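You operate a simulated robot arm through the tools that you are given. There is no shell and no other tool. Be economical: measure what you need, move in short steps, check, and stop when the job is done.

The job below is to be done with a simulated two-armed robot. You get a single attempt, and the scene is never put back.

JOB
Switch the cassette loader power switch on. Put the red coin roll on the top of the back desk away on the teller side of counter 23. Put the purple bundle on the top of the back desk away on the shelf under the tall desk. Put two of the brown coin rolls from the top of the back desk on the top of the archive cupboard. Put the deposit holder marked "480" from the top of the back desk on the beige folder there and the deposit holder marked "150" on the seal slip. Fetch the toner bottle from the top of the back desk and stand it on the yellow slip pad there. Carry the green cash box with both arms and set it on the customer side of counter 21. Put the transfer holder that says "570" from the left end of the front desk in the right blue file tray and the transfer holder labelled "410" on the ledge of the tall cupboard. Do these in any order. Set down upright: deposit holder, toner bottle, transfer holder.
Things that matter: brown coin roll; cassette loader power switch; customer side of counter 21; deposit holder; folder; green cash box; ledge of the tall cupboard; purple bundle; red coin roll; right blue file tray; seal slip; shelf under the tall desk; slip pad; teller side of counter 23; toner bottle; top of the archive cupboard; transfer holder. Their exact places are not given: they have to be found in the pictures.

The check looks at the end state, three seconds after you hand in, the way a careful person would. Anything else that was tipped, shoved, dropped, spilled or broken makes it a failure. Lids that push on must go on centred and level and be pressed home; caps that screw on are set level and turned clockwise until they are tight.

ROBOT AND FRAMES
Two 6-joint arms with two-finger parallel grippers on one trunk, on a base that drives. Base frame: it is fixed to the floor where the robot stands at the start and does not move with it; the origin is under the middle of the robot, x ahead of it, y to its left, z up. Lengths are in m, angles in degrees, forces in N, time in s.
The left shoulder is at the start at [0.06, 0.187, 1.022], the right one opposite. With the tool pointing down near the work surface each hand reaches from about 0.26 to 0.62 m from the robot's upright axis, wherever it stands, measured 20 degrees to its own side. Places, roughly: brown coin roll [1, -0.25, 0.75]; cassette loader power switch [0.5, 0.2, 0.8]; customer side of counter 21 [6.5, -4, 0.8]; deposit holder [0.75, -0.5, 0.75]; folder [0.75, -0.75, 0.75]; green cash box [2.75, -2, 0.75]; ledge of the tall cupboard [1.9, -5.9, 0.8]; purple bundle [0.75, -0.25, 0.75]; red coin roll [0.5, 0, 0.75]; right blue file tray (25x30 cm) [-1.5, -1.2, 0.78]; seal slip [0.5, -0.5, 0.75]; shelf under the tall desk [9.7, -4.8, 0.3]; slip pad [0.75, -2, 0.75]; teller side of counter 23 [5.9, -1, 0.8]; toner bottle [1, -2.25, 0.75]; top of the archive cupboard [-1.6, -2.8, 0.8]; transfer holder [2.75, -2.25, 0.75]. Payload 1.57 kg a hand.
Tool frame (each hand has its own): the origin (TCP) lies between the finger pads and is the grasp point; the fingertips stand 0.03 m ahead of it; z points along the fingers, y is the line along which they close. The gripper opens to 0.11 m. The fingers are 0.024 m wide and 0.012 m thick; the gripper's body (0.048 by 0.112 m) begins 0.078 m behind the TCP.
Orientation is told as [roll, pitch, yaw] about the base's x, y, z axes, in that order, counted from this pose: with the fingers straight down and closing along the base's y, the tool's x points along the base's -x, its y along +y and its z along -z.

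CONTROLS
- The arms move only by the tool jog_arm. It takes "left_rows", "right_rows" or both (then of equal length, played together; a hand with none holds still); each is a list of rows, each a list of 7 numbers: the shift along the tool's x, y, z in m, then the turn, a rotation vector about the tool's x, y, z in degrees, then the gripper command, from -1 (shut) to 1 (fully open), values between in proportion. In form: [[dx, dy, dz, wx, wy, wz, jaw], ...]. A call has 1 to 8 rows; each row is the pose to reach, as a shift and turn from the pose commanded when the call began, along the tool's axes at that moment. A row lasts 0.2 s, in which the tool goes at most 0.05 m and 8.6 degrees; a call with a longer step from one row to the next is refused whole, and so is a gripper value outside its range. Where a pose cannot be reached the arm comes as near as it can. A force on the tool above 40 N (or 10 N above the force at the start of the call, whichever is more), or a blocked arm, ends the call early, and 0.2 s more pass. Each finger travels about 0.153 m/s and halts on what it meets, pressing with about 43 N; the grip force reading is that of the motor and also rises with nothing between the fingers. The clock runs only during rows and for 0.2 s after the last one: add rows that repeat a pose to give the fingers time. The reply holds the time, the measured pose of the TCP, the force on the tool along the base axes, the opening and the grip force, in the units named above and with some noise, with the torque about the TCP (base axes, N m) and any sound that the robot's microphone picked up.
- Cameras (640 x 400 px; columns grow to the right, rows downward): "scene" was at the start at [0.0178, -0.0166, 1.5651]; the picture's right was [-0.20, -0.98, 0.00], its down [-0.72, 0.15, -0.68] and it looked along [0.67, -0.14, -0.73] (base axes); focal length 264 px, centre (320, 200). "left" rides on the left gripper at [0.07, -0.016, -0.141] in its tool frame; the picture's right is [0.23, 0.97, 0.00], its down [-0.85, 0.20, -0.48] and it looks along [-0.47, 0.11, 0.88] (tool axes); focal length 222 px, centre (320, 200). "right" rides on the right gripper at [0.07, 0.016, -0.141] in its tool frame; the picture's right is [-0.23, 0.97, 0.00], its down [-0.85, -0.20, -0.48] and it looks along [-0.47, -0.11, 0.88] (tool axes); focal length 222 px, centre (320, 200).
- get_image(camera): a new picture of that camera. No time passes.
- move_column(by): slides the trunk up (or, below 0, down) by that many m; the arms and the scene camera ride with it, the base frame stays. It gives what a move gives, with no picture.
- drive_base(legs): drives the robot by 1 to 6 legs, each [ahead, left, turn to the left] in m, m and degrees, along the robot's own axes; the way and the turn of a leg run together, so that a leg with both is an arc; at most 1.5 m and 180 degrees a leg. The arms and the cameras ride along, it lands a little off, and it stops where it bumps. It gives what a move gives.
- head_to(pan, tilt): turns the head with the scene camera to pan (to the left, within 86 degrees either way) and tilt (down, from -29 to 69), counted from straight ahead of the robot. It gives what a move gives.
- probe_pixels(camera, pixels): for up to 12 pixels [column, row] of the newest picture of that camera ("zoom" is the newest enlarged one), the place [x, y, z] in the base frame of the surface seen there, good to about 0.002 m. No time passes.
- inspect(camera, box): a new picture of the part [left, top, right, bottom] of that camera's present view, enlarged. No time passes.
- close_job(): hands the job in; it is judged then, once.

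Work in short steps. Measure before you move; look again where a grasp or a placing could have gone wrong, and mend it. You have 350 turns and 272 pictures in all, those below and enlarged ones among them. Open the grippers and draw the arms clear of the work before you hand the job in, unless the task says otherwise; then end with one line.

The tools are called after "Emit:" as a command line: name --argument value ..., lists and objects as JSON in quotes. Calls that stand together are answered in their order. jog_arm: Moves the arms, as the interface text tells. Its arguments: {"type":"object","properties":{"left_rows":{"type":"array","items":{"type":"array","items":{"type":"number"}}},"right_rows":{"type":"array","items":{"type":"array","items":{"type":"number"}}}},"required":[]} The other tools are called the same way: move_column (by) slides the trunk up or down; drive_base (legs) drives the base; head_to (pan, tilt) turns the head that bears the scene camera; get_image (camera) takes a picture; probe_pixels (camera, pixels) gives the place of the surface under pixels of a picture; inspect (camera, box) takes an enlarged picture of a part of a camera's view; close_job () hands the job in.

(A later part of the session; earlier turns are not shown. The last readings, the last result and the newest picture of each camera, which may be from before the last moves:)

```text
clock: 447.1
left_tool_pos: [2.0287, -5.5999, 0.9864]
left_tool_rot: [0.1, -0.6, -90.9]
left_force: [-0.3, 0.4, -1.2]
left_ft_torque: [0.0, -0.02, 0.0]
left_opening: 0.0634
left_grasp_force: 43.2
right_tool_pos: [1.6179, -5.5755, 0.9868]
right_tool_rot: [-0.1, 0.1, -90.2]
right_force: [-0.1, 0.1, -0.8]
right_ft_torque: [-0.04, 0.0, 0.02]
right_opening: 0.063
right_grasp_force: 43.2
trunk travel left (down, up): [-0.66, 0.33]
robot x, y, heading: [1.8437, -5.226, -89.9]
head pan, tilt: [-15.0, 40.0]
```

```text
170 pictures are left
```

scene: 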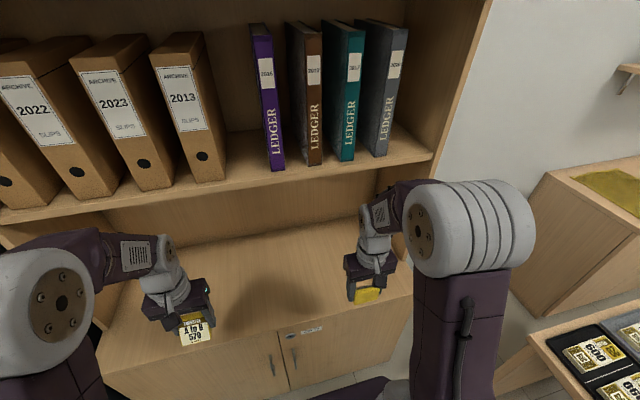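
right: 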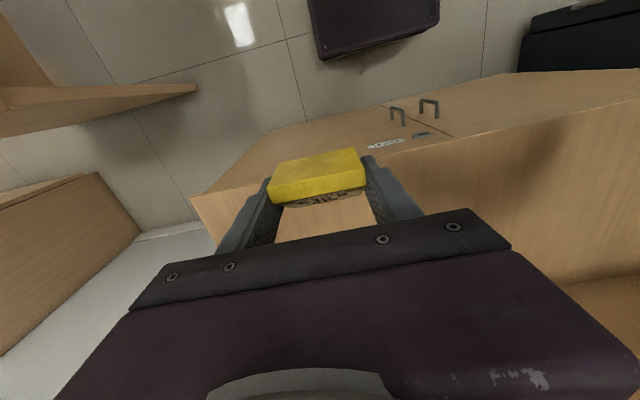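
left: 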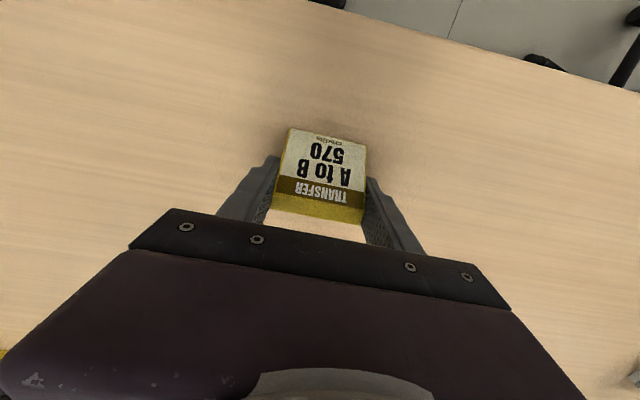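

I probe the elbow and the cupboard's right panel before going in.

Emit:
probe_pixels --camera "scene" --pixels '[[490, 230], [440, 190], [525, 210], [370, 205], [390, 185], [432, 165], [300, 185], [440, 240], [480, 30]]'

Emit:
jog_arm --right_rows '[[0, 0, 0.045, 0, 0, 0, -0.4], [0, 0, 0.09, 0, 0, 0, -0.4], [0, 0, 0.135, 0, 0, 0, -0.4], [0, 0, 0.165, 0, 0, 0, -0.4], [-0.045, 0, 0.165, 0, 0, 0, -0.4]]'

Emit:
get_image --camera "scene"

```text
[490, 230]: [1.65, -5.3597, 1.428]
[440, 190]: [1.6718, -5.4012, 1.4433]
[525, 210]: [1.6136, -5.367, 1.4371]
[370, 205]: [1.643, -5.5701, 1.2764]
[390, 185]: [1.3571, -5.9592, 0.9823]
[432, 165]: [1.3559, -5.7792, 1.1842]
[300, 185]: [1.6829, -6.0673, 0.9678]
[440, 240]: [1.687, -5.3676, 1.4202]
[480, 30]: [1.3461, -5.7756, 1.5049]
```

```text
clock: 448.3
left_tool_pos: [2.0275, -5.5994, 0.9857]
left_tool_rot: [0.1, -0.5, -90.9]
left_force: [0.1, -0.4, 0.1]
left_ft_torque: [0.01, 0.02, -0.02]
left_opening: 0.0631
left_grasp_force: 43.1
right_tool_pos: [1.616, -5.6206, 0.8204]
right_tool_rot: [-0.1, 0.1, -90.2]
right_force: [-0.5, 0.4, -0.8]
right_ft_torque: [0.02, -0.01, 0.02]
right_opening: 0.0633
right_grasp_force: 42.7
trunk travel left (down, up): [-0.66, 0.33]
robot x, y, heading: [1.8455, -5.2306, -90.0]
head pan, tilt: [-15.0, 40.0]
```

```text
169 pictures are left
```

scene: 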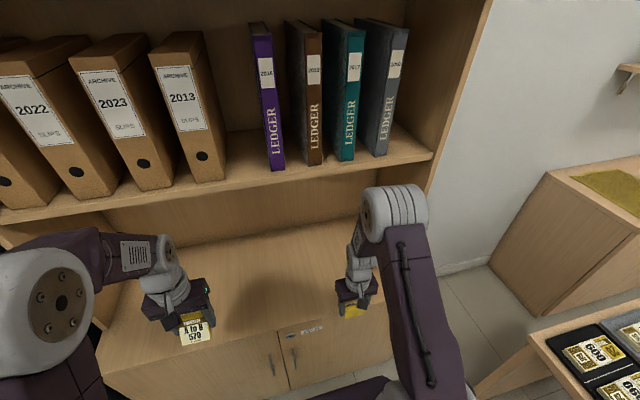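

Clear. I move 0.1 forward and lower to just above the ledge.

Emit:
jog_arm --right_rows '[[-0.035, 0, 0.005, 0, 0, 0, -0.4], [-0.07, 0, 0.01, 0, 0, 0, -0.4], [-0.1, 0, 0.015, 0, 0, 0, -0.4], [-0.1, 0, 0.027, 0, 0, 0, -0.4], [-0.1, 0, 0.0325, 0, 0, 0, -0.4], [-0.1, 0, 0.0335, 0, 0, 0, -0.4]]'

Emit:
get_image --camera "right"

```text
clock: 449.7
left_tool_pos: [2.0276, -5.5983, 0.9864]
left_tool_rot: [0.3, -0.6, -90.9]
left_force: [-0.4, 0.1, 0.4]
left_ft_torque: [0.03, 0.02, 0.01]
left_opening: 0.0635
left_grasp_force: 43.3
right_tool_pos: [1.6165, -5.721, 0.7882]
right_tool_rot: [-0.1, 0.3, -90.3]
right_force: [0.1, 0.2, -0.4]
right_ft_torque: [-0.04, -0.04, 0.02]
right_opening: 0.0633
right_grasp_force: 43.4
trunk travel left (down, up): [-0.66, 0.33]
robot x, y, heading: [1.8435, -5.229, -89.7]
head pan, tilt: [-15.0, 40.0]
```

```text
168 pictures are left
```

right: 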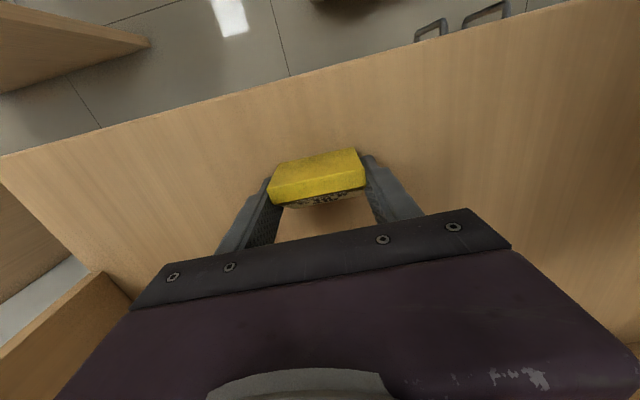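

It is well on the ledge. I lower 2 mm more, open, and rise slightly back out.

Emit:
jog_arm --right_rows '[[0, 0, 0.002, 0, 0, 0, -0.4], [0, 0, 0.002, 0, 0, 0, 0.2], [0, 0, 0.002, 0, 0, 0, 0.7], [0, 0, -0.035, 0, 0, 0, 0.7], [0.02, 0, -0.065, 0, 0, 0, 0.7], [0.06, 0, -0.085, 0, 0, 0, 0.7], [0.1, 0, -0.1, 0, 0, 0, 0.7], [0.14, 0, -0.11, 0, 0, 0, 0.7]]'

Emit:
get_image --camera "right"

```text
clock: 451.5
left_tool_pos: [2.028, -5.5974, 0.9869]
left_tool_rot: [0.1, -0.6, -90.9]
left_force: [0.0, 1.2, 0.5]
left_ft_torque: [-0.02, -0.02, -0.02]
left_opening: 0.063
left_grasp_force: 43.4
right_tool_pos: [1.617, -5.5805, 0.8988]
right_tool_rot: [-0.2, 0.1, -90.3]
right_force: [0.7, 0.0, 0.5]
right_ft_torque: [-0.03, 0.0, 0.0]
right_opening: 0.0935
right_grasp_force: 0.1
trunk travel left (down, up): [-0.66, 0.33]
robot x, y, heading: [1.8435, -5.2289, -90.1]
head pan, tilt: [-15.0, 40.0]
```

```text
167 pictures are left
```

right: 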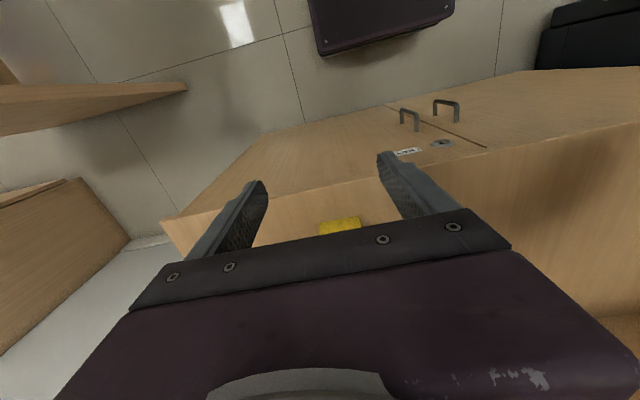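

410 stands on the ledge. I back up, verify by picture, and drive toward the blue trays along y≈-3.2.

Emit:
drive_base --legs '[[-1.3, 0, 0]]'

Emit:
inspect --camera "scene" --box '[200, 100, 480, 300]'

Emit:
drive_base --legs '[[-0.65, 0.05, 0], [0, 0, -90], [1.4, 0, 0]]'

Emit:
head_to --pan -10 --tilt 25

Emit:
get_image --camera "scene"

```text
clock: 458.0
left_tool_pos: [2.0245, -4.3024, 0.9862]
left_tool_rot: [0.2, -0.5, -90.7]
left_force: [-0.6, 0.1, -0.6]
left_ft_torque: [-0.01, -0.01, 0.03]
left_opening: 0.0631
left_grasp_force: 43.0
right_tool_pos: [1.6138, -4.2865, 0.8983]
right_tool_rot: [-0.1, 0.2, -90.0]
right_force: [-0.5, 0.4, 1.1]
right_ft_torque: [-0.02, -0.02, 0.01]
right_opening: 0.0935
right_grasp_force: 0.1
trunk travel left (down, up): [-0.66, 0.33]
robot x, y, heading: [1.8374, -3.9338, -89.8]
head pan, tilt: [-15.0, 40.0]
```

```text
2.00 times, centred on (340, 200) of scene
```

zoom: 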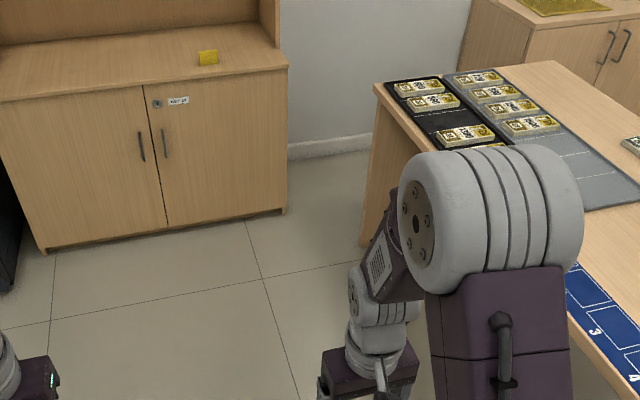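

```text
clock: 472.1
left_tool_pos: [0.1007, -3.4598, 0.9864]
left_tool_rot: [0.1, -0.7, 178.6]
left_force: [-0.1, 0.4, -0.5]
left_ft_torque: [0.01, 0.03, 0.04]
left_opening: 0.0632
left_grasp_force: 43.0
right_tool_pos: [0.1185, -3.05, 0.8987]
right_tool_rot: [-0.1, 0.2, 179.5]
right_force: [0.0, -0.2, -0.3]
right_ft_torque: [-0.03, 0.0, 0.03]
right_opening: 0.0935
right_grasp_force: 0.1
trunk travel left (down, up): [-0.66, 0.33]
robot x, y, heading: [0.469, -3.2761, 179.5]
head pan, tilt: [-15.0, 40.0]
```

```text
clock: 472.9
left_tool_pos: [0.0991, -3.4603, 0.9863]
left_tool_rot: [0.1, -0.6, 178.8]
left_force: [0.0, 0.1, -1.4]
left_ft_torque: [0.01, 0.01, 0.01]
left_opening: 0.0633
left_grasp_force: 42.8
right_tool_pos: [0.1207, -3.0503, 0.8976]
right_tool_rot: [-0.1, 0.1, 179.5]
right_force: [0.1, -0.3, 0.0]
right_ft_torque: [0.0, 0.04, -0.01]
right_opening: 0.0936
right_grasp_force: 0.0
trunk travel left (down, up): [-0.66, 0.33]
robot x, y, heading: [0.4698, -3.2788, 179.7]
head pan, tilt: [-10.0, 25.0]
```

```text
165 pictures are left
```

scene: 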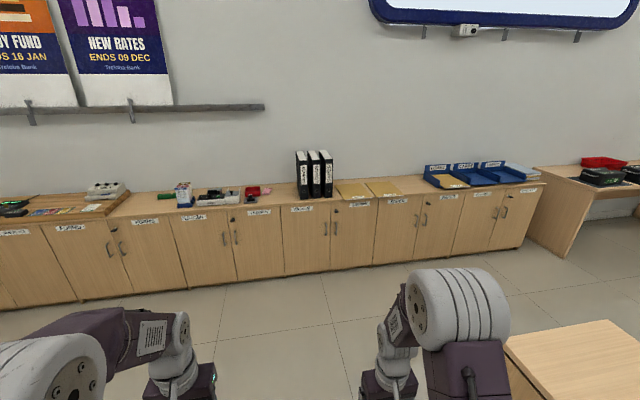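

I enlarge the cupboard row to read the labels and the trays.

Emit:
inspect --camera "scene" --box '[400, 140, 560, 240]'

Emit:
probe_pixels --camera "zoom" --pixels '[[180, 180], [300, 160], [420, 140], [500, 130], [150, 120], [260, 110], [380, 100], [460, 160], [90, 170], [330, 175]]'

Emit:
inspect --camera "scene" --box '[150, 140, 410, 280]'

Emit:
inspect --camera "scene" --box '[0, 170, 160, 270]'

```text
4.00 times, centred on (480, 190) of scene
```

zoom: 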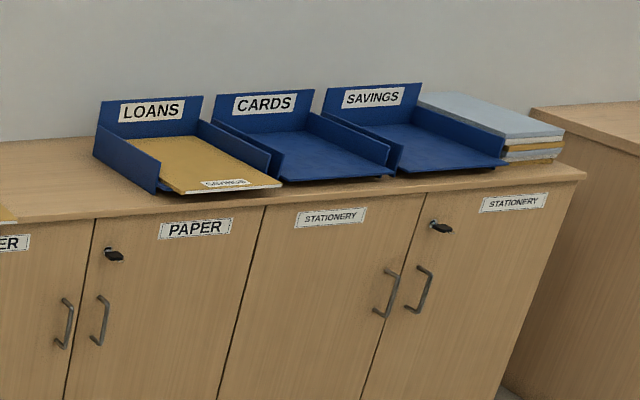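

```text
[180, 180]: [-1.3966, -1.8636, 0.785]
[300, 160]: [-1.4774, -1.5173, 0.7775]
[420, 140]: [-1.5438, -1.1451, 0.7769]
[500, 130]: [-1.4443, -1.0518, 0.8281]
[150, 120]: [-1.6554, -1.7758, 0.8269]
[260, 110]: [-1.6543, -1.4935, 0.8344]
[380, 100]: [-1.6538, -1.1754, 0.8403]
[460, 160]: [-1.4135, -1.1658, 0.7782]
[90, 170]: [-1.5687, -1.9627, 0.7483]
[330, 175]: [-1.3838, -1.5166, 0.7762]
```

```text
2.46 times, centred on (280, 210) of scene
```

zoom: 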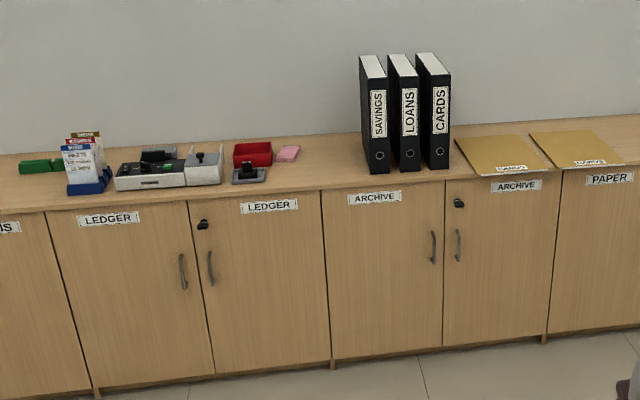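

```text
4.00 times, centred on (80, 220) of scene
```

zoom: 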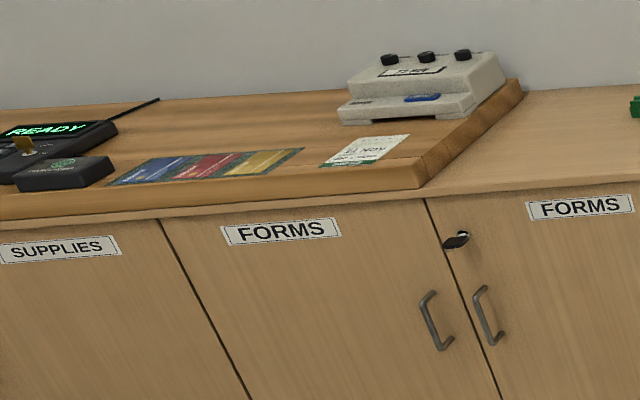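

The right tray is "SAVINGS": floor z≈0.777, centre ≈[-1.5,-1.17]; the archive cupboard carries the black binders. I drive to in front of the trays.

Emit:
drive_base --legs '[[1.1, 0, 0], [0, -1.4, 0], [0, -0.9, 0]]'

Emit:
head_to --pan 5 --tilt 45

Emit:
get_image --camera "scene"

```text
clock: 489.3
left_tool_pos: [-0.9885, -1.1704, 0.9882]
left_tool_rot: [0.1, -0.6, 179.0]
left_force: [0.0, 0.1, -0.7]
left_ft_torque: [0.0, 0.01, -0.02]
left_opening: 0.0631
left_grasp_force: 43.0
right_tool_pos: [-0.9692, -0.7593, 0.8988]
right_tool_rot: [-0.1, 0.2, 179.7]
right_force: [-0.1, -0.2, 0.2]
right_ft_torque: [0.01, -0.01, -0.04]
right_opening: 0.0935
right_grasp_force: 0.1
trunk travel left (down, up): [-0.66, 0.33]
robot x, y, heading: [-0.6209, -0.9887, 179.9]
head pan, tilt: [-10.0, 25.0]
```

```text
clock: 490.2
left_tool_pos: [-0.988, -1.1697, 0.9872]
left_tool_rot: [0.1, -0.6, 178.9]
left_force: [0.1, 0.5, -0.1]
left_ft_torque: [0.0, 0.01, 0.0]
left_opening: 0.0633
left_grasp_force: 42.4
right_tool_pos: [-0.9714, -0.7585, 0.8985]
right_tool_rot: [-0.1, 0.2, 179.7]
right_force: [-0.3, 0.3, 0.4]
right_ft_torque: [-0.02, -0.03, -0.02]
right_opening: 0.0933
right_grasp_force: 0.1
trunk travel left (down, up): [-0.66, 0.33]
robot x, y, heading: [-0.6162, -0.9819, 179.4]
head pan, tilt: [5.0, 45.0]
```

```text
161 pictures are left
```

scene: 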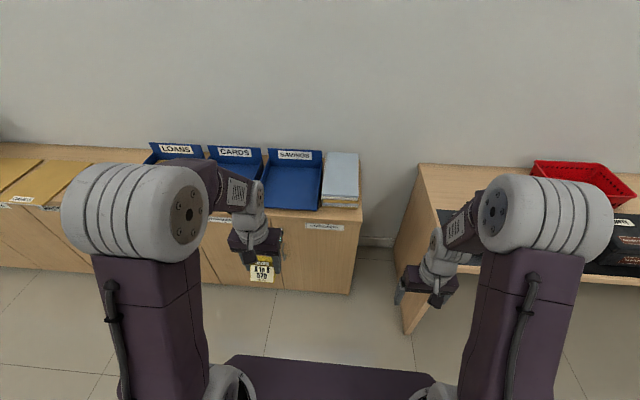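

I probe the SAVINGS tray's corners.

Emit:
probe_pixels --camera "scene" --pixels '[[268, 200], [318, 205], [293, 185], [272, 168], [318, 172], [293, 205], [293, 165], [263, 165], [321, 180], [340, 205]]'

```text
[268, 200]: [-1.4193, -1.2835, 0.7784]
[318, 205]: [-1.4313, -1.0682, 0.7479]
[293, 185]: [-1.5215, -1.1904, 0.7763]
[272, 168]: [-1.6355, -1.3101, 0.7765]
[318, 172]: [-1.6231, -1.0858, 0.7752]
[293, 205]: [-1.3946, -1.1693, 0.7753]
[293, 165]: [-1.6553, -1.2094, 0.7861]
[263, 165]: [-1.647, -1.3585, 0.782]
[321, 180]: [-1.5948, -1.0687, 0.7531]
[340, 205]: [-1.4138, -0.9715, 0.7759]
```

I check the cupboard front plane before driving closer.

Emit:
probe_pixels --camera "scene" --pixels '[[325, 240], [325, 222], [325, 280], [350, 292], [410, 325]]'

Emit:
drive_base --legs '[[0.3, 0, 0.4]]'

```text
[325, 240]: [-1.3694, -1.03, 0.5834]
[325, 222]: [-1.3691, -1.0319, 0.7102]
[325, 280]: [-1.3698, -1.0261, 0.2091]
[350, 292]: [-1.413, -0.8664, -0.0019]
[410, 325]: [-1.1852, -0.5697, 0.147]
```

```text
clock: 492.2
left_tool_pos: [-1.2827, -1.1728, 0.9857]
left_tool_rot: [0.0, -0.6, 179.3]
left_force: [-0.2, 0.2, -1.6]
left_ft_torque: [0.0, 0.0, -0.02]
left_opening: 0.0631
left_grasp_force: 43.1
right_tool_pos: [-1.2669, -0.7624, 0.8985]
right_tool_rot: [-0.1, 0.2, 180.0]
right_force: [0.1, 0.1, -0.3]
right_ft_torque: [0.01, -0.06, -0.02]
right_opening: 0.0933
right_grasp_force: 0.0
trunk travel left (down, up): [-0.66, 0.33]
robot x, y, heading: [-0.9142, -0.9884, -179.7]
head pan, tilt: [5.0, 45.0]
```

Cupboard front is at x -1.37. I go 0.07 closer, then bring 570 over the tray centre.

Emit:
drive_base --legs '[[0.07, 0, -0.3]]'

Emit:
jog_arm --left_rows '[[-0.04, 0.004, 0, 0, 0, 0, -0.4], [-0.08, 0.008, 0, 0, 0, 0, -0.4], [-0.12, 0.012, 0.01, 0, 0, 0, -0.4], [-0.157, 0.012, 0.03, 0, 0, 0, -0.4], [-0.157, 0.012, 0.075, 0, 0, 0, -0.4], [-0.157, 0.012, 0.12, 0, 0, 0, -0.4], [-0.157, 0.012, 0.15, 0, 0, 0, -0.4]]'

Emit:
get_image --camera "left"

```text
clock: 493.2
left_tool_pos: [-1.3537, -1.171, 0.9864]
left_tool_rot: [0.1, -0.6, 179.0]
left_force: [-0.2, -0.6, -1.0]
left_ft_torque: [-0.03, 0.0, -0.04]
left_opening: 0.0632
left_grasp_force: 43.7
right_tool_pos: [-1.3354, -0.7609, 0.8989]
right_tool_rot: [-0.1, 0.1, 179.7]
right_force: [-0.1, 0.1, -0.1]
right_ft_torque: [-0.04, -0.01, -0.01]
right_opening: 0.0936
right_grasp_force: 0.1
trunk travel left (down, up): [-0.66, 0.33]
robot x, y, heading: [-0.9799, -0.9903, 179.4]
head pan, tilt: [5.0, 45.0]
```

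```text
clock: 494.8
left_tool_pos: [-1.5118, -1.1794, 0.8375]
left_tool_rot: [0.2, -0.6, 179.0]
left_force: [-0.1, 0.4, -0.3]
left_ft_torque: [0.0, 0.01, -0.02]
left_opening: 0.0631
left_grasp_force: 43.7
right_tool_pos: [-1.3358, -0.761, 0.899]
right_tool_rot: [-0.1, 0.1, 179.7]
right_force: [-0.2, 0.3, 0.6]
right_ft_torque: [0.0, -0.03, 0.0]
right_opening: 0.0937
right_grasp_force: 0.1
trunk travel left (down, up): [-0.66, 0.33]
robot x, y, heading: [-0.9823, -0.9892, 179.8]
head pan, tilt: [5.0, 45.0]
```

```text
160 pictures are left
```

left: 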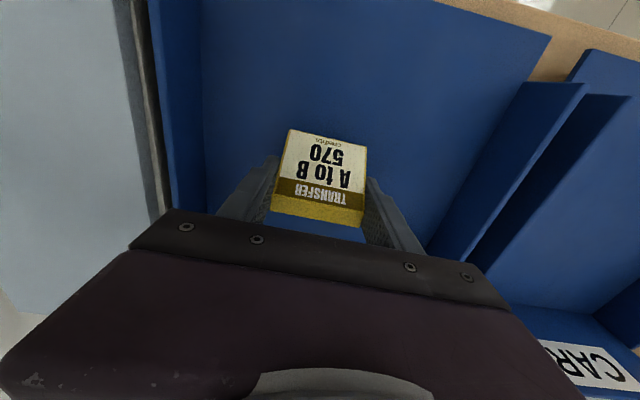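

It is inside the tray with room on both sides. I lower the last 2.3 cm, release, and rise.

Emit:
jog_arm --left_rows '[[0, 0, 0.015, 0, 0, 0, -0.4], [0, 0, 0.022, 0, 0, 0, -0.4], [0, 0, 0.0245, 0, 0, 0, -0.4], [0, 0, 0.0245, 0, 0, 0, 0.2], [0, 0, 0.0245, 0, 0, 0, 0.6], [0, 0, -0.02, 0, 0, 0, 0.6], [0, 0, -0.065, 0, 0, 0, 0.6], [0, 0, -0.11, 0, 0, 0, 0.6]]'

Emit:
get_image --camera "left"

```text
clock: 496.6
left_tool_pos: [-1.5097, -1.1807, 0.9495]
left_tool_rot: [0.3, -0.5, 179.0]
left_force: [0.4, 1.0, 0.3]
left_ft_torque: [0.01, 0.03, -0.01]
left_opening: 0.0881
left_grasp_force: 0.1
right_tool_pos: [-1.3345, -0.7595, 0.8995]
right_tool_rot: [-0.1, 0.0, 179.6]
right_force: [0.7, 0.1, -0.1]
right_ft_torque: [-0.01, 0.0, -0.02]
right_opening: 0.0934
right_grasp_force: 0.0
trunk travel left (down, up): [-0.66, 0.33]
robot x, y, heading: [-0.9821, -0.9872, 179.8]
head pan, tilt: [5.0, 45.0]
```

```text
159 pictures are left
```

left: 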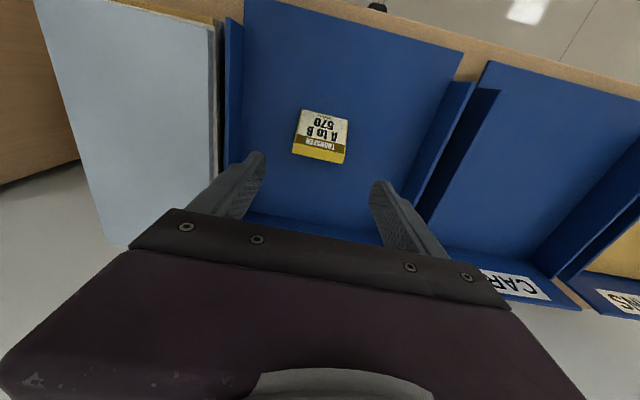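

570 sits in the tray. I back away, turn to the back desk, and approach its near side for the 150 holder.

Emit:
jog_arm --left_rows '[[0.04, 0, -0.03, 0, 0, 0, 0.6], [0.08, 0, -0.05, 0, 0, 0, 0.6], [0.12, 0, -0.06, 0, 0, 0, 0.6], [0.16, 0, -0.06, 0, 0, 0, 0.6]]' --right_rows '[[0, 0, -0.03, 0, 0, 0, 0.7], [0, 0, -0.06, 0, 0, 0, 0.7], [0, 0, -0.09, 0, 0, 0, 0.7], [0, 0, -0.11, 0, 0, 0, 0.7]]'

Emit:
drive_base --legs '[[-0.45, 0, 0], [0, -0.85, 0], [0, 0, 90], [0, 0, 90], [0.6, 0, 0]]'

Emit:
head_to --pan -5 --tilt 45

Emit:
get_image --camera "scene"

```text
clock: 497.6
left_tool_pos: [-1.347, -1.1821, 1.0078]
left_tool_rot: [0.2, -0.8, 179.0]
left_force: [0.6, -0.7, 0.4]
left_ft_torque: [0.0, 0.03, 0.01]
left_opening: 0.088
left_grasp_force: 0.2
right_tool_pos: [-1.3342, -0.7604, 1.0098]
right_tool_rot: [-0.1, 0.1, 179.7]
right_force: [-0.3, 0.0, 0.7]
right_ft_torque: [0.02, 0.02, 0.01]
right_opening: 0.0936
right_grasp_force: 0.0
trunk travel left (down, up): [-0.66, 0.33]
robot x, y, heading: [-0.9803, -0.9856, 179.7]
head pan, tilt: [5.0, 45.0]
```

```text
clock: 515.2
left_tool_pos: [0.4293, 0.0893, 1.0072]
left_tool_rot: [0.2, -0.6, 0.9]
left_force: [0.0, 0.2, -0.1]
left_ft_torque: [-0.01, 0.02, -0.01]
left_opening: 0.0882
left_grasp_force: 0.1
right_tool_pos: [0.4294, -0.3324, 1.0089]
right_tool_rot: [-0.1, 0.2, 1.7]
right_force: [0.3, -0.4, 0.2]
right_ft_torque: [0.04, 0.02, -0.04]
right_opening: 0.0937
right_grasp_force: 0.0
trunk travel left (down, up): [-0.66, 0.33]
robot x, y, heading: [0.0711, -0.1205, 1.8]
head pan, tilt: [5.0, 45.0]
```

```text
clock: 515.9
left_tool_pos: [0.4315, 0.0894, 1.0072]
left_tool_rot: [0.1, -0.6, 0.9]
left_force: [-0.6, 0.6, -0.2]
left_ft_torque: [0.0, 0.0, 0.02]
left_opening: 0.0881
left_grasp_force: 0.0
right_tool_pos: [0.4309, -0.3323, 1.0082]
right_tool_rot: [-0.1, 0.1, 1.6]
right_force: [-0.2, -0.2, -0.6]
right_ft_torque: [-0.01, -0.05, -0.04]
right_opening: 0.0935
right_grasp_force: 0.0
trunk travel left (down, up): [-0.66, 0.33]
robot x, y, heading: [0.0717, -0.1211, 1.8]
head pan, tilt: [-5.0, 45.0]
```

```text
158 pictures are left
```

scene: 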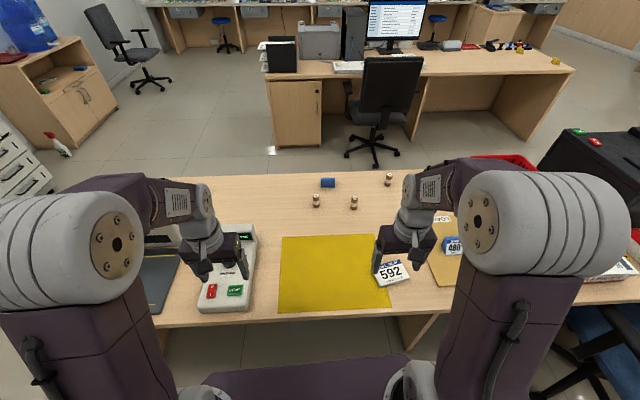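

I drive 0.36 m forward under the desk edge, then look from the right hand.

Emit:
drive_base --legs '[[0.36, 0, -1.8]]'

Emit:
get_image --camera "right"

Emit:
get_image --camera "scene"

```text
clock: 518.2
left_tool_pos: [0.7931, 0.086, 1.0067]
left_tool_rot: [0.2, -0.6, -0.7]
left_force: [-0.7, 0.4, 0.6]
left_ft_torque: [-0.03, 0.02, 0.0]
left_opening: 0.0881
left_grasp_force: 0.1
right_tool_pos: [0.7822, -0.3354, 1.0077]
right_tool_rot: [-0.1, 0.1, 0.0]
right_force: [0.3, 0.1, -0.3]
right_ft_torque: [0.02, -0.01, 0.02]
right_opening: 0.0937
right_grasp_force: 0.1
trunk travel left (down, up): [-0.66, 0.33]
robot x, y, heading: [0.4278, -0.1107, -0.1]
head pan, tilt: [-5.0, 45.0]
```

```text
157 pictures are left
```

right: 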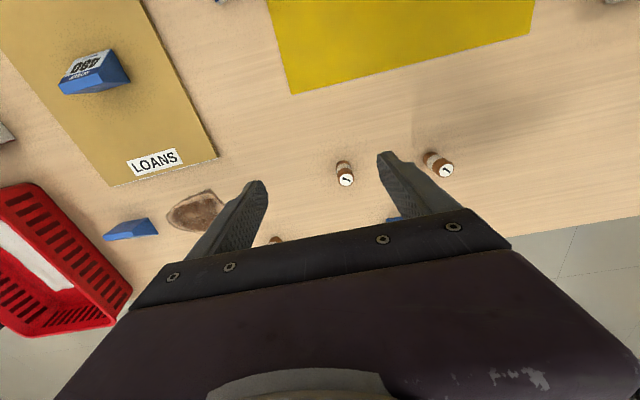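

```text
156 pictures are left
```

scene: 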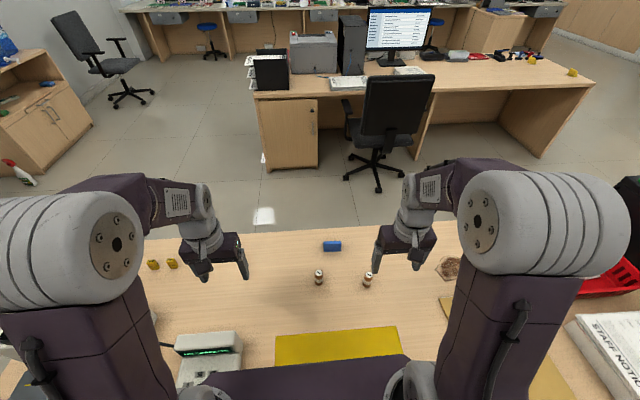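

I enlarge the rolls and the blue holder to measure.

Emit:
inspect --camera "scene" --box '[290, 225, 410, 300]'

Emit:
probe_pixels --camera "zoom" --pixels '[[177, 95], [267, 90], [180, 140], [268, 135], [225, 93], [225, 115], [270, 110], [155, 248], [412, 260], [155, 300], [415, 315]]'

```text
5.33 times, centred on (350, 262) of scene
```

zoom: 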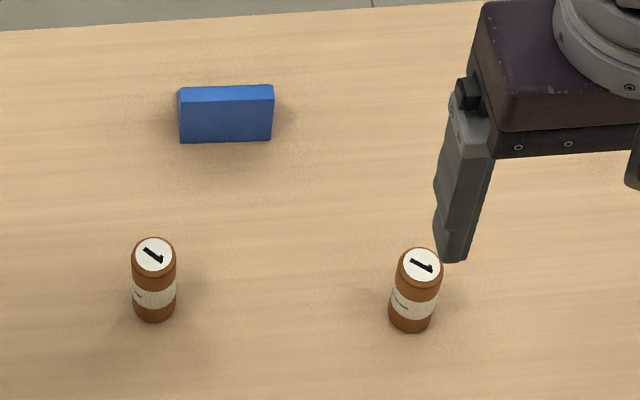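

```text
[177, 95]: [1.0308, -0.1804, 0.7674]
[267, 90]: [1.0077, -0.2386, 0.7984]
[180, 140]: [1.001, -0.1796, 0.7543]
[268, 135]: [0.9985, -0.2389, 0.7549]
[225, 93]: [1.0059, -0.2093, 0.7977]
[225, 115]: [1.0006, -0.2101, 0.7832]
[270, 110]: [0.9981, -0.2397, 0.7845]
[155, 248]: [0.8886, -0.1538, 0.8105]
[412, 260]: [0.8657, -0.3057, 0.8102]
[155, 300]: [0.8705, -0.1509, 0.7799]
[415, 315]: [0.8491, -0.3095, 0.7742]
```

The holder: y -0.18..-0.24, back face x≈1.0. I bring the right hand above [1.017,-0.21].

Emit:
jog_arm --right_rows '[[-0.04, 0.02, 0, 0, 0, 0, 1], [-0.08, 0.042, 0, 0, 0, 0, 1], [-0.12, 0.063, 0, 0, 0, 0, 1], [-0.16, 0.085, 0, 0, 0, 0, 1], [-0.2, 0.106, 0.01, 0, 0, 0, 1], [-0.235, 0.125, 0.03, 0, 0, 0, 1], [-0.235, 0.125, 0.07, 0, 0, 0, 1], [-0.235, 0.125, 0.11, 0, 0, 0, 1]]'

Emit:
get_image --camera "right"

```text
clock: 520.0
left_tool_pos: [0.7937, 0.0861, 1.0068]
left_tool_rot: [0.2, -0.6, -0.6]
left_force: [-0.1, 1.0, 0.1]
left_ft_torque: [0.0, 0.0, -0.01]
left_opening: 0.088
left_grasp_force: 0.0
right_tool_pos: [1.0174, -0.2103, 0.8962]
right_tool_rot: [-0.1, 0.2, 0.0]
right_force: [0.1, 0.9, 0.7]
right_ft_torque: [0.01, 0.0, 0.01]
right_opening: 0.1097
right_grasp_force: 0.1
right hand out of reach, approached as far as the arm can: row 6
trunk travel left (down, up): [-0.66, 0.33]
robot x, y, heading: [0.4295, -0.1108, 0.4]
head pan, tilt: [-5.0, 45.0]
```

```text
154 pictures are left
```

right: 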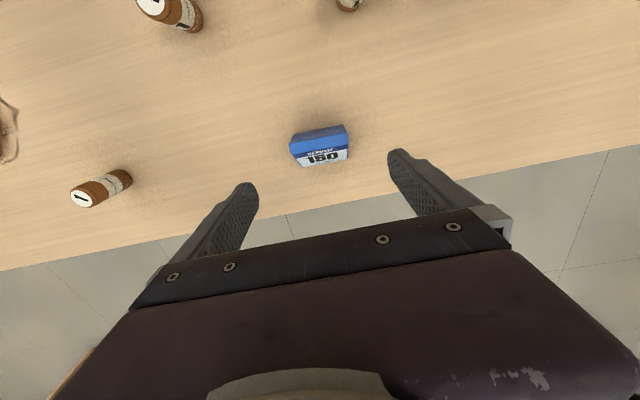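

"150" is confirmed on the face at (320,158). I go down and close on it.

Emit:
jog_arm --right_rows '[[0, 0, 0.04, 0, 0, 0, 1], [0, 0, 0.08, 0, 0, 0, 1], [0, 0, 0.11, 0, 0, 0, 1], [0, 0, 0.11, 0, 0, 0, 0.4], [0, 0, 0.11, 0, 0, 0, 0], [0, 0, 0.11, 0, 0, 0, -0.4], [0, 0, 0.11, 0, 0, 0, -0.4]]'

Emit:
get_image --camera "right"

```text
clock: 521.6
left_tool_pos: [0.7929, 0.0855, 1.0077]
left_tool_rot: [0.1, -0.6, -0.8]
left_force: [1.5, -0.5, 0.4]
left_ft_torque: [0.01, 0.01, -0.01]
left_opening: 0.088
left_grasp_force: 0.2
right_tool_pos: [1.0122, -0.2113, 0.788]
right_tool_rot: [-0.1, 0.2, 0.1]
right_force: [-0.2, -0.1, -0.4]
right_ft_torque: [0.04, -0.05, -0.01]
right_opening: 0.0635
right_grasp_force: 42.7
right hand out of reach, approached as far as the arm can: row 3, 4, 5, 6, 7
trunk travel left (down, up): [-0.66, 0.33]
robot x, y, heading: [0.4293, -0.1105, 0.3]
head pan, tilt: [-5.0, 45.0]
```

```text
153 pictures are left
```

right: 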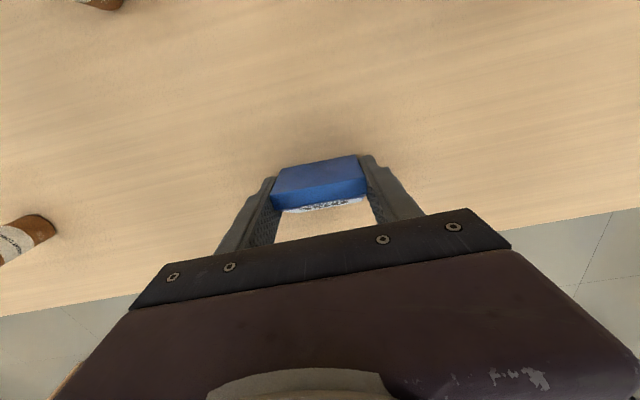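

150 is gripped. I lift it and swing the right hand aside to make room for the left hand at the first brown roll ([0.883,-0.154]).

Emit:
jog_arm --right_rows '[[0, 0, -0.045, 0, 0, 0, -0.4], [0, 0, -0.09, 0, 0, 0, -0.4], [0.02, -0.02, -0.13, 0, 0, 0, -0.4], [0.05, -0.05, -0.15, 0, 0, 0, -0.4], [0.08, -0.08, -0.17, 0, 0, 0, -0.4], [0.11, -0.115, -0.18, 0, 0, 0, -0.4], [0.14, -0.15, -0.19, 0, 0, 0, -0.4], [0.17, -0.185, -0.2, 0, 0, 0, -0.4]]'

Emit:
jog_arm --left_rows '[[-0.02, -0.04, 0, 0, 0, 0, 0.5], [-0.04, -0.08, 0, 0, 0, 0, 0.3], [-0.06, -0.12, 0.005, 0, 0, 0, 0.3], [-0.075, -0.16, 0.01, 0, 0, 0, 0.3], [-0.085, -0.2, 0.02, 0, 0, 0, 0.3], [-0.09, -0.24, 0.03, 0, 0, 0, 0.3], [-0.09, -0.24, 0.075, 0, 0, 0, 0.3], [-0.09, -0.24, 0.115, 0, 0, 0, 0.3]]'

Emit:
get_image --camera "left"

```text
clock: 523.4
left_tool_pos: [0.7916, 0.0809, 1.0069]
left_tool_rot: [0.4, -0.6, -0.7]
left_force: [-0.8, -1.0, 0.0]
left_ft_torque: [0.08, 0.01, -0.02]
left_opening: 0.0879
left_grasp_force: 0.0
right_tool_pos: [0.9542, -0.4221, 1.096]
right_tool_rot: [1.1, 3.6, 0.1]
right_force: [-0.3, -1.2, 0.0]
right_ft_torque: [0.12, -0.01, -0.02]
right_opening: 0.063
right_grasp_force: 43.1
right hand out of reach, approached as far as the arm can: row 1, 2, 3, 4, 5, 6, 7, 8
trunk travel left (down, up): [-0.66, 0.33]
robot x, y, heading: [0.4258, -0.1084, 0.2]
head pan, tilt: [-5.0, 45.0]
```

```text
clock: 525.2
left_tool_pos: [0.8825, -0.1556, 0.8912]
left_tool_rot: [0.2, -0.5, -0.7]
left_force: [0.4, 0.1, -0.1]
left_ft_torque: [-0.04, -0.01, -0.02]
left_opening: 0.0716
left_grasp_force: 0.0
right_tool_pos: [0.9556, -0.417, 1.0957]
right_tool_rot: [0.8, 3.5, 0.0]
right_force: [-0.1, 0.1, -0.5]
right_ft_torque: [0.02, -0.01, 0.01]
right_opening: 0.0634
right_grasp_force: 43.1
trunk travel left (down, up): [-0.66, 0.33]
robot x, y, heading: [0.4324, -0.1111, 0.5]
head pan, tilt: [-5.0, 45.0]
```

```text
152 pictures are left
```

left: 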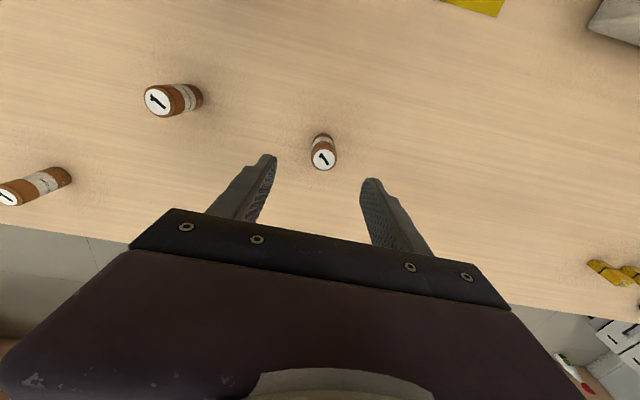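

The roll is centred. I lower the left hand to z≈0.786 and close.

Emit:
jog_arm --left_rows '[[0, 0, 0.04, 0, 0, 0, 0.3], [0, 0, 0.08, 0, 0, 0, 0.3], [0, 0, 0.105, 0, 0, 0, 0.3], [0, 0, 0.105, 0, 0, 0, -0.4], [0, 0, 0.105, 0, 0, 0, -1], [0, 0, 0.105, 0, 0, 0, -1]]'

Emit:
get_image --camera "left"

Emit:
get_image --camera "scene"

```text
clock: 526.6
left_tool_pos: [0.8838, -0.1551, 0.7864]
left_tool_rot: [0.2, -0.4, -0.8]
left_force: [0.7, 0.0, -0.5]
left_ft_torque: [-0.01, 0.0, 0.01]
left_opening: 0.0259
left_grasp_force: 36.6
right_tool_pos: [0.9558, -0.417, 1.0963]
right_tool_rot: [0.8, 3.5, 0.0]
right_force: [0.6, -0.5, -0.6]
right_ft_torque: [0.02, -0.03, 0.0]
right_opening: 0.0635
right_grasp_force: 43.3
trunk travel left (down, up): [-0.66, 0.33]
robot x, y, heading: [0.4279, -0.1101, 0.6]
head pan, tilt: [-5.0, 45.0]
```

```text
151 pictures are left
```

left: 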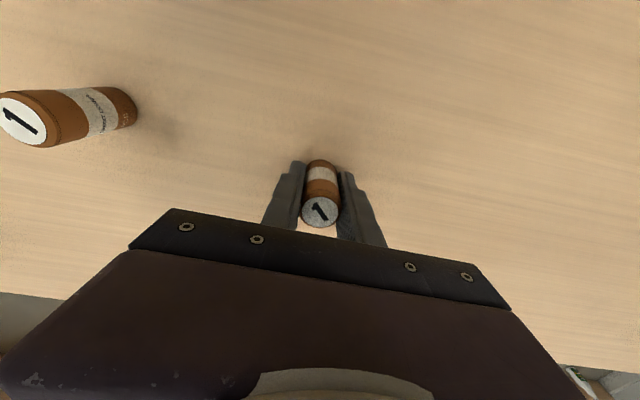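

```text
150 pictures are left
```

scene: 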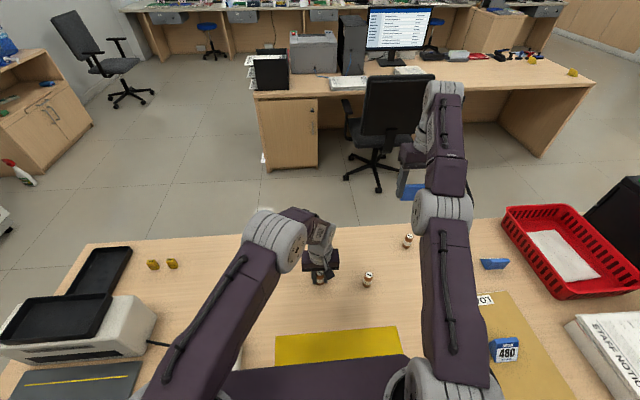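

The roll is gripped. I lift the left hand and draw it back; at the same time I pull the stretched right arm back in.

Emit:
jog_arm --left_rows '[[0, 0, -0.045, 0, 0, 0, -1], [0, 0, -0.09, 0, 0, 0, -1], [0.02, 0.02, -0.13, 0, 0, 0, -1], [0.05, 0.05, -0.16, 0, 0, 0, -1], [0.08, 0.08, -0.19, 0, 0, 0, -1], [0.11, 0.11, -0.21, 0, 0, 0, -1], [0.13, 0.14, -0.22, 0, 0, 0, -1], [0.15, 0.18, -0.22, 0, 0, 0, -1]]' --right_rows '[[0.03, 0, 0, 0, 0, 0, -0.4], [0.06, 0, 0, 0, 0, 0, -0.4], [0.09, 0, 0, 0, 0, 0, -0.4], [0.12, 0, 0, 0, 0, 0, -0.4], [0.15, 0, 0, 0, 0, 0, -0.4], [0.18, 0, 0, 0, 0, 0, -0.4], [0.18, 0, 0, 0, 0, 0, -0.4], [0.18, 0, 0, 0, 0, 0, -0.4]]'

Emit:
get_image --camera "scene"

```text
refused: row 4 steps farther than a row can; nothing moved
```

```text
149 pictures are left
```

scene: 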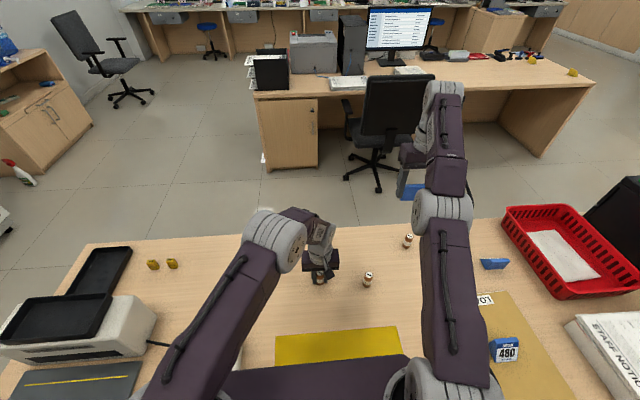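

I shorten the rows.

Emit:
jog_arm --left_rows '[[0, 0, -0.045, 0, 0, 0, -1], [0, 0, -0.09, 0, 0, 0, -1], [0.01, 0.01, -0.13, 0, 0, 0, -1], [0.03, 0.03, -0.16, 0, 0, 0, -1], [0.055, 0.055, -0.185, 0, 0, 0, -1], [0.08, 0.085, -0.205, 0, 0, 0, -1], [0.105, 0.115, -0.215, 0, 0, 0, -1], [0.13, 0.15, -0.22, 0, 0, 0, -1]]' --right_rows '[[0.03, 0, 0, 0, 0, 0, -0.4], [0.06, 0, 0, 0, 0, 0, -0.4], [0.09, 0, 0, 0, 0, 0, -0.4], [0.12, 0, 0, 0, 0, 0, -0.4], [0.15, 0, 0, 0, 0, 0, -0.4], [0.18, 0, 0, 0, 0, 0, -0.4], [0.18, 0, 0, 0, 0, 0, -0.4], [0.18, 0, 0, 0, 0, 0, -0.4]]'

Emit:
get_image --camera "scene"

```text
clock: 528.4
left_tool_pos: [0.7513, -0.0019, 1.0064]
left_tool_rot: [0.1, -0.6, -0.6]
left_force: [0.5, -0.1, -1.2]
left_ft_torque: [-0.01, -0.05, -0.02]
left_opening: 0.0256
left_grasp_force: 37.0
right_tool_pos: [0.9332, -0.4782, 1.0964]
right_tool_rot: [0.7, 3.7, 0.0]
right_force: [-0.2, 0.5, -0.7]
right_ft_torque: [-0.01, -0.02, 0.01]
right_opening: 0.0632
right_grasp_force: 43.3
right hand out of reach, approached as far as the arm can: row 1, 2, 3, 4, 5, 6, 7, 8
trunk travel left (down, up): [-0.66, 0.33]
robot x, y, heading: [0.4249, -0.1145, 0.4]
head pan, tilt: [-5.0, 45.0]
```

```text
148 pictures are left
```

scene: 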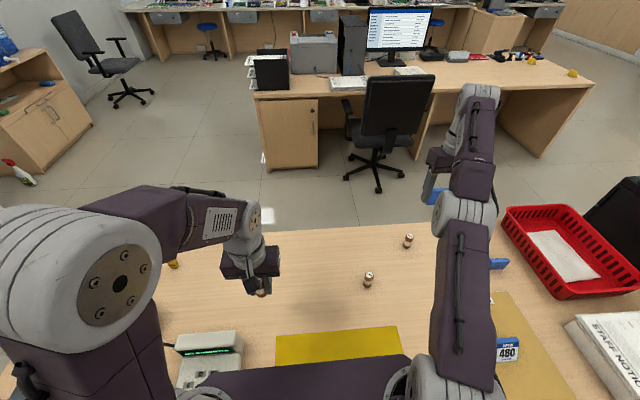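

The right arm is stuck in a stretched branch. I try moving it straight down and slightly inwards.

Emit:
jog_arm --right_rows '[[0.01, 0, 0.03, 0, 0, 0, -0.4], [0.02, 0, 0.06, 0, 0, 0, -0.4], [0.04, 0, 0.09, 0, 0, 0, -0.4], [0.06, 0, 0.11, 0, 0, 0, -0.4], [0.08, 0, 0.12, 0, 0, 0, -0.4], [0.1, 0, 0.12, 0, 0, 0, -0.4]]'

```text
clock: 529.8
left_tool_pos: [0.7514, -0.0034, 1.0053]
left_tool_rot: [0.2, -0.4, -0.7]
left_force: [0.7, -0.3, -1.7]
left_ft_torque: [0.01, 0.0, 0.0]
left_opening: 0.0257
left_grasp_force: 36.8
right_tool_pos: [0.9348, -0.4811, 1.0965]
right_tool_rot: [0.9, 3.6, -0.1]
right_force: [-0.5, 0.4, -1.2]
right_ft_torque: [0.03, 0.0, -0.01]
right_opening: 0.0632
right_grasp_force: 42.9
right hand out of reach, approached as far as the arm can: row 1, 2, 3, 4, 5, 6
trunk travel left (down, up): [-0.66, 0.33]
robot x, y, heading: [0.4287, -0.1077, 0.4]
head pan, tilt: [-5.0, 45.0]
```

I try tilting the tool forward to free the wrist, while bringing the command back near the real position.

Emit:
jog_arm --right_rows '[[-0.04, 0, -0.025, 0, -5, 0, -0.4], [-0.08, 0, -0.05, 0, -10, 0, -0.4], [-0.12, 0, -0.075, 0, -15, 0, -0.4], [-0.16, 0, -0.1, 0, -20, 0, -0.4], [-0.2, 0, -0.125, 0, -25, 0, -0.4], [-0.24, 0, -0.15, 0, -30, 0, -0.4], [-0.27, 0, -0.18, 0, -35, 0, -0.4], [-0.3, 0, -0.2, 0, -40, 0, -0.4]]'

Emit:
get_image --camera "scene"

```text
clock: 531.6
left_tool_pos: [0.7507, -0.0039, 1.0059]
left_tool_rot: [0.1, -0.6, -0.7]
left_force: [0.1, -0.5, -1.6]
left_ft_torque: [-0.01, -0.02, 0.0]
left_opening: 0.0257
left_grasp_force: 36.8
right_tool_pos: [1.0563, -0.4464, 1.2353]
right_tool_rot: [0.9, -36.5, -0.6]
right_force: [-0.7, 0.8, -0.3]
right_ft_torque: [-0.01, 0.02, 0.0]
right_opening: 0.0632
right_grasp_force: 42.5
right hand out of reach, approached as far as the arm can: row 1, 2, 3, 4, 5, 6, 7, 8
trunk travel left (down, up): [-0.66, 0.33]
robot x, y, heading: [0.4252, -0.1133, 0.2]
head pan, tilt: [-5.0, 45.0]
```

```text
147 pictures are left
```

scene: 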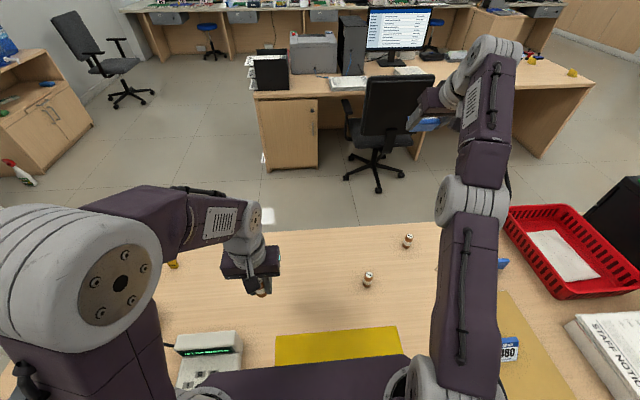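

The arm is straight, so inward pulls do nothing; a large downward swing should bend the elbow. I command an upright tool at about [0.87,-0.40,0.92].

Emit:
jog_arm --right_rows '[[0.012, 0, 0.014, 0, 5, 0, -0.4], [0.024, 0, 0.028, 0, 10, 0, -0.4], [0.035, 0, 0.042, 0, 15, 0, -0.4], [0.047, 0, 0.056, 0, 20, 0, -0.4], [0.059, 0, 0.07, 0, 25, 0, -0.4], [0.07, 0, 0.084, 0, 30, 0, -0.4], [0.082, 0, 0.098, 0, 35, 0, -0.4], [0.094, 0, 0.112, 0, 40, 0, -0.4]]'

```text
clock: 533.4
left_tool_pos: [0.7531, -0.0036, 1.0057]
left_tool_rot: [0.1, -0.5, -0.7]
left_force: [0.2, 0.7, -1.7]
left_ft_torque: [0.03, 0.02, 0.01]
left_opening: 0.0256
left_grasp_force: 37.3
right_tool_pos: [0.9722, -0.4249, 1.0666]
right_tool_rot: [0.7, 2.6, 0.0]
right_force: [-0.1, 0.0, 0.1]
right_ft_torque: [0.01, -0.01, 0.01]
right_opening: 0.0632
right_grasp_force: 43.0
right hand out of reach, approached as far as the arm can: row 1, 2, 3, 4, 5, 6, 7, 8
trunk travel left (down, up): [-0.66, 0.33]
robot x, y, heading: [0.4308, -0.113, 0.4]
head pan, tilt: [-5.0, 45.0]
```

The elbow seems hyper-extended slightly the wrong way. I raise the trunk for room, then command outward-and-down so the elbow bends the right way.

Emit:
move_column --by 0.3

Emit:
jog_arm --right_rows '[[-0.035, -0.008, 0.022, 0, 0, 0, -0.4], [-0.07, -0.016, 0.045, 0, 0, 0, -0.4], [-0.105, -0.024, 0.067, 0, 0, 0, -0.4], [-0.14, -0.032, 0.09, 0, 0, 0, -0.4], [-0.175, -0.04, 0.112, 0, 0, 0, -0.4], [-0.21, -0.048, 0.135, 0, 0, 0, -0.4], [-0.235, -0.055, 0.17, 0, 0, 0, -0.4], [-0.235, -0.055, 0.2, 0, 0, 0, -0.4]]'

Emit:
get_image --camera "scene"

```text
clock: 536.4
left_tool_pos: [0.7521, -0.0037, 1.3059]
left_tool_rot: [0.3, -0.5, -0.7]
left_force: [0.0, 0.7, -1.0]
left_ft_torque: [0.0, 0.01, -0.01]
left_opening: 0.0257
left_grasp_force: 36.5
right_tool_pos: [0.9726, -0.4244, 1.3668]
right_tool_rot: [0.8, 2.6, 0.0]
right_force: [0.2, 0.8, -0.4]
right_ft_torque: [-0.03, -0.03, -0.02]
right_opening: 0.063
right_grasp_force: 43.2
trunk travel left (down, up): [-0.96, 0.03]
robot x, y, heading: [0.4294, -0.1109, 0.5]
head pan, tilt: [-5.0, 45.0]
```

```text
clock: 538.2
left_tool_pos: [0.7525, -0.0023, 1.3061]
left_tool_rot: [0.2, -0.5, -0.8]
left_force: [0.7, 0.3, -1.5]
left_ft_torque: [0.02, 0.02, -0.02]
left_opening: 0.0256
left_grasp_force: 37.2
right_tool_pos: [1.0037, -0.4262, 1.1867]
right_tool_rot: [0.8, 2.6, -0.1]
right_force: [-0.8, -0.5, 0.2]
right_ft_torque: [-0.01, -0.02, 0.0]
right_opening: 0.063
right_grasp_force: 42.9
right hand out of reach, approached as far as the arm can: row 1, 2, 3, 4, 5, 6, 7, 8
trunk travel left (down, up): [-0.96, 0.03]
robot x, y, heading: [0.4303, -0.109, 0.2]
head pan, tilt: [-5.0, 45.0]
```

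```text
146 pictures are left
```

scene: 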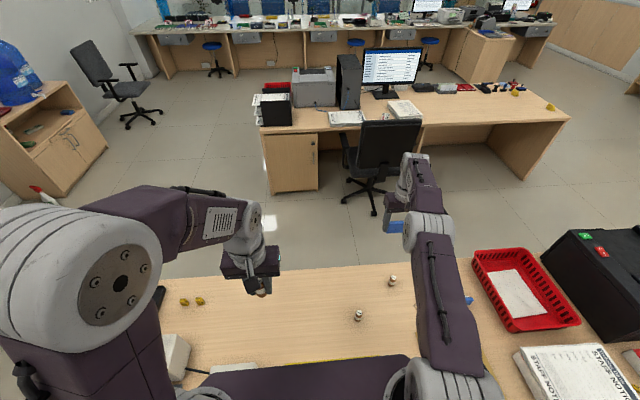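

It moved down. I command further down and then inward.

Emit:
jog_arm --right_rows '[[0, 0, 0.03, 0, 0, 0, -0.4], [0, 0, 0.06, 0, 0, 0, -0.4], [0.01, 0, 0.08, 0, 0, 0, -0.4], [0.04, 0, 0.08, 0, 0, 0, -0.4], [0.08, 0, 0.08, 0, 0, 0, -0.4], [0.12, 0, 0.08, 0, 0, 0, -0.4], [0.16, 0, 0.08, 0, 0, 0, -0.4], [0.2, 0, 0.08, 0, 0, 0, -0.4]]'

Emit:
get_image --camera "scene"

```text
clock: 540.0
left_tool_pos: [0.7508, -0.003, 1.3066]
left_tool_rot: [0.2, -0.6, -0.8]
left_force: [0.2, -0.6, -1.2]
left_ft_torque: [-0.02, 0.0, -0.02]
left_opening: 0.0255
left_grasp_force: 37.4
right_tool_pos: [0.7973, -0.429, 1.1178]
right_tool_rot: [0.9, 2.5, 0.0]
right_force: [-0.7, 0.7, 0.0]
right_ft_torque: [0.03, -0.01, 0.01]
right_opening: 0.0632
right_grasp_force: 42.4
trunk travel left (down, up): [-0.96, 0.03]
robot x, y, heading: [0.4249, -0.1141, 0.2]
head pan, tilt: [-5.0, 45.0]
```

```text
145 pictures are left
```

scene: 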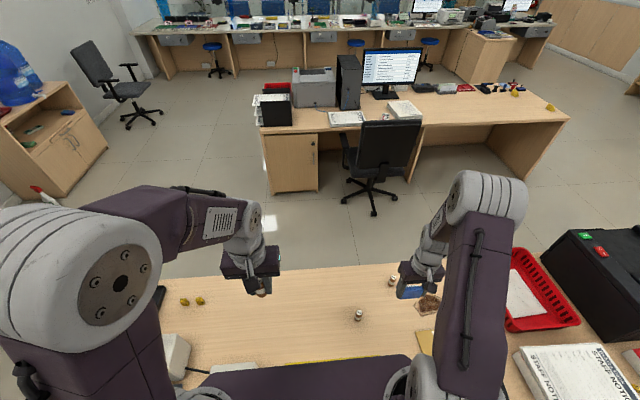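

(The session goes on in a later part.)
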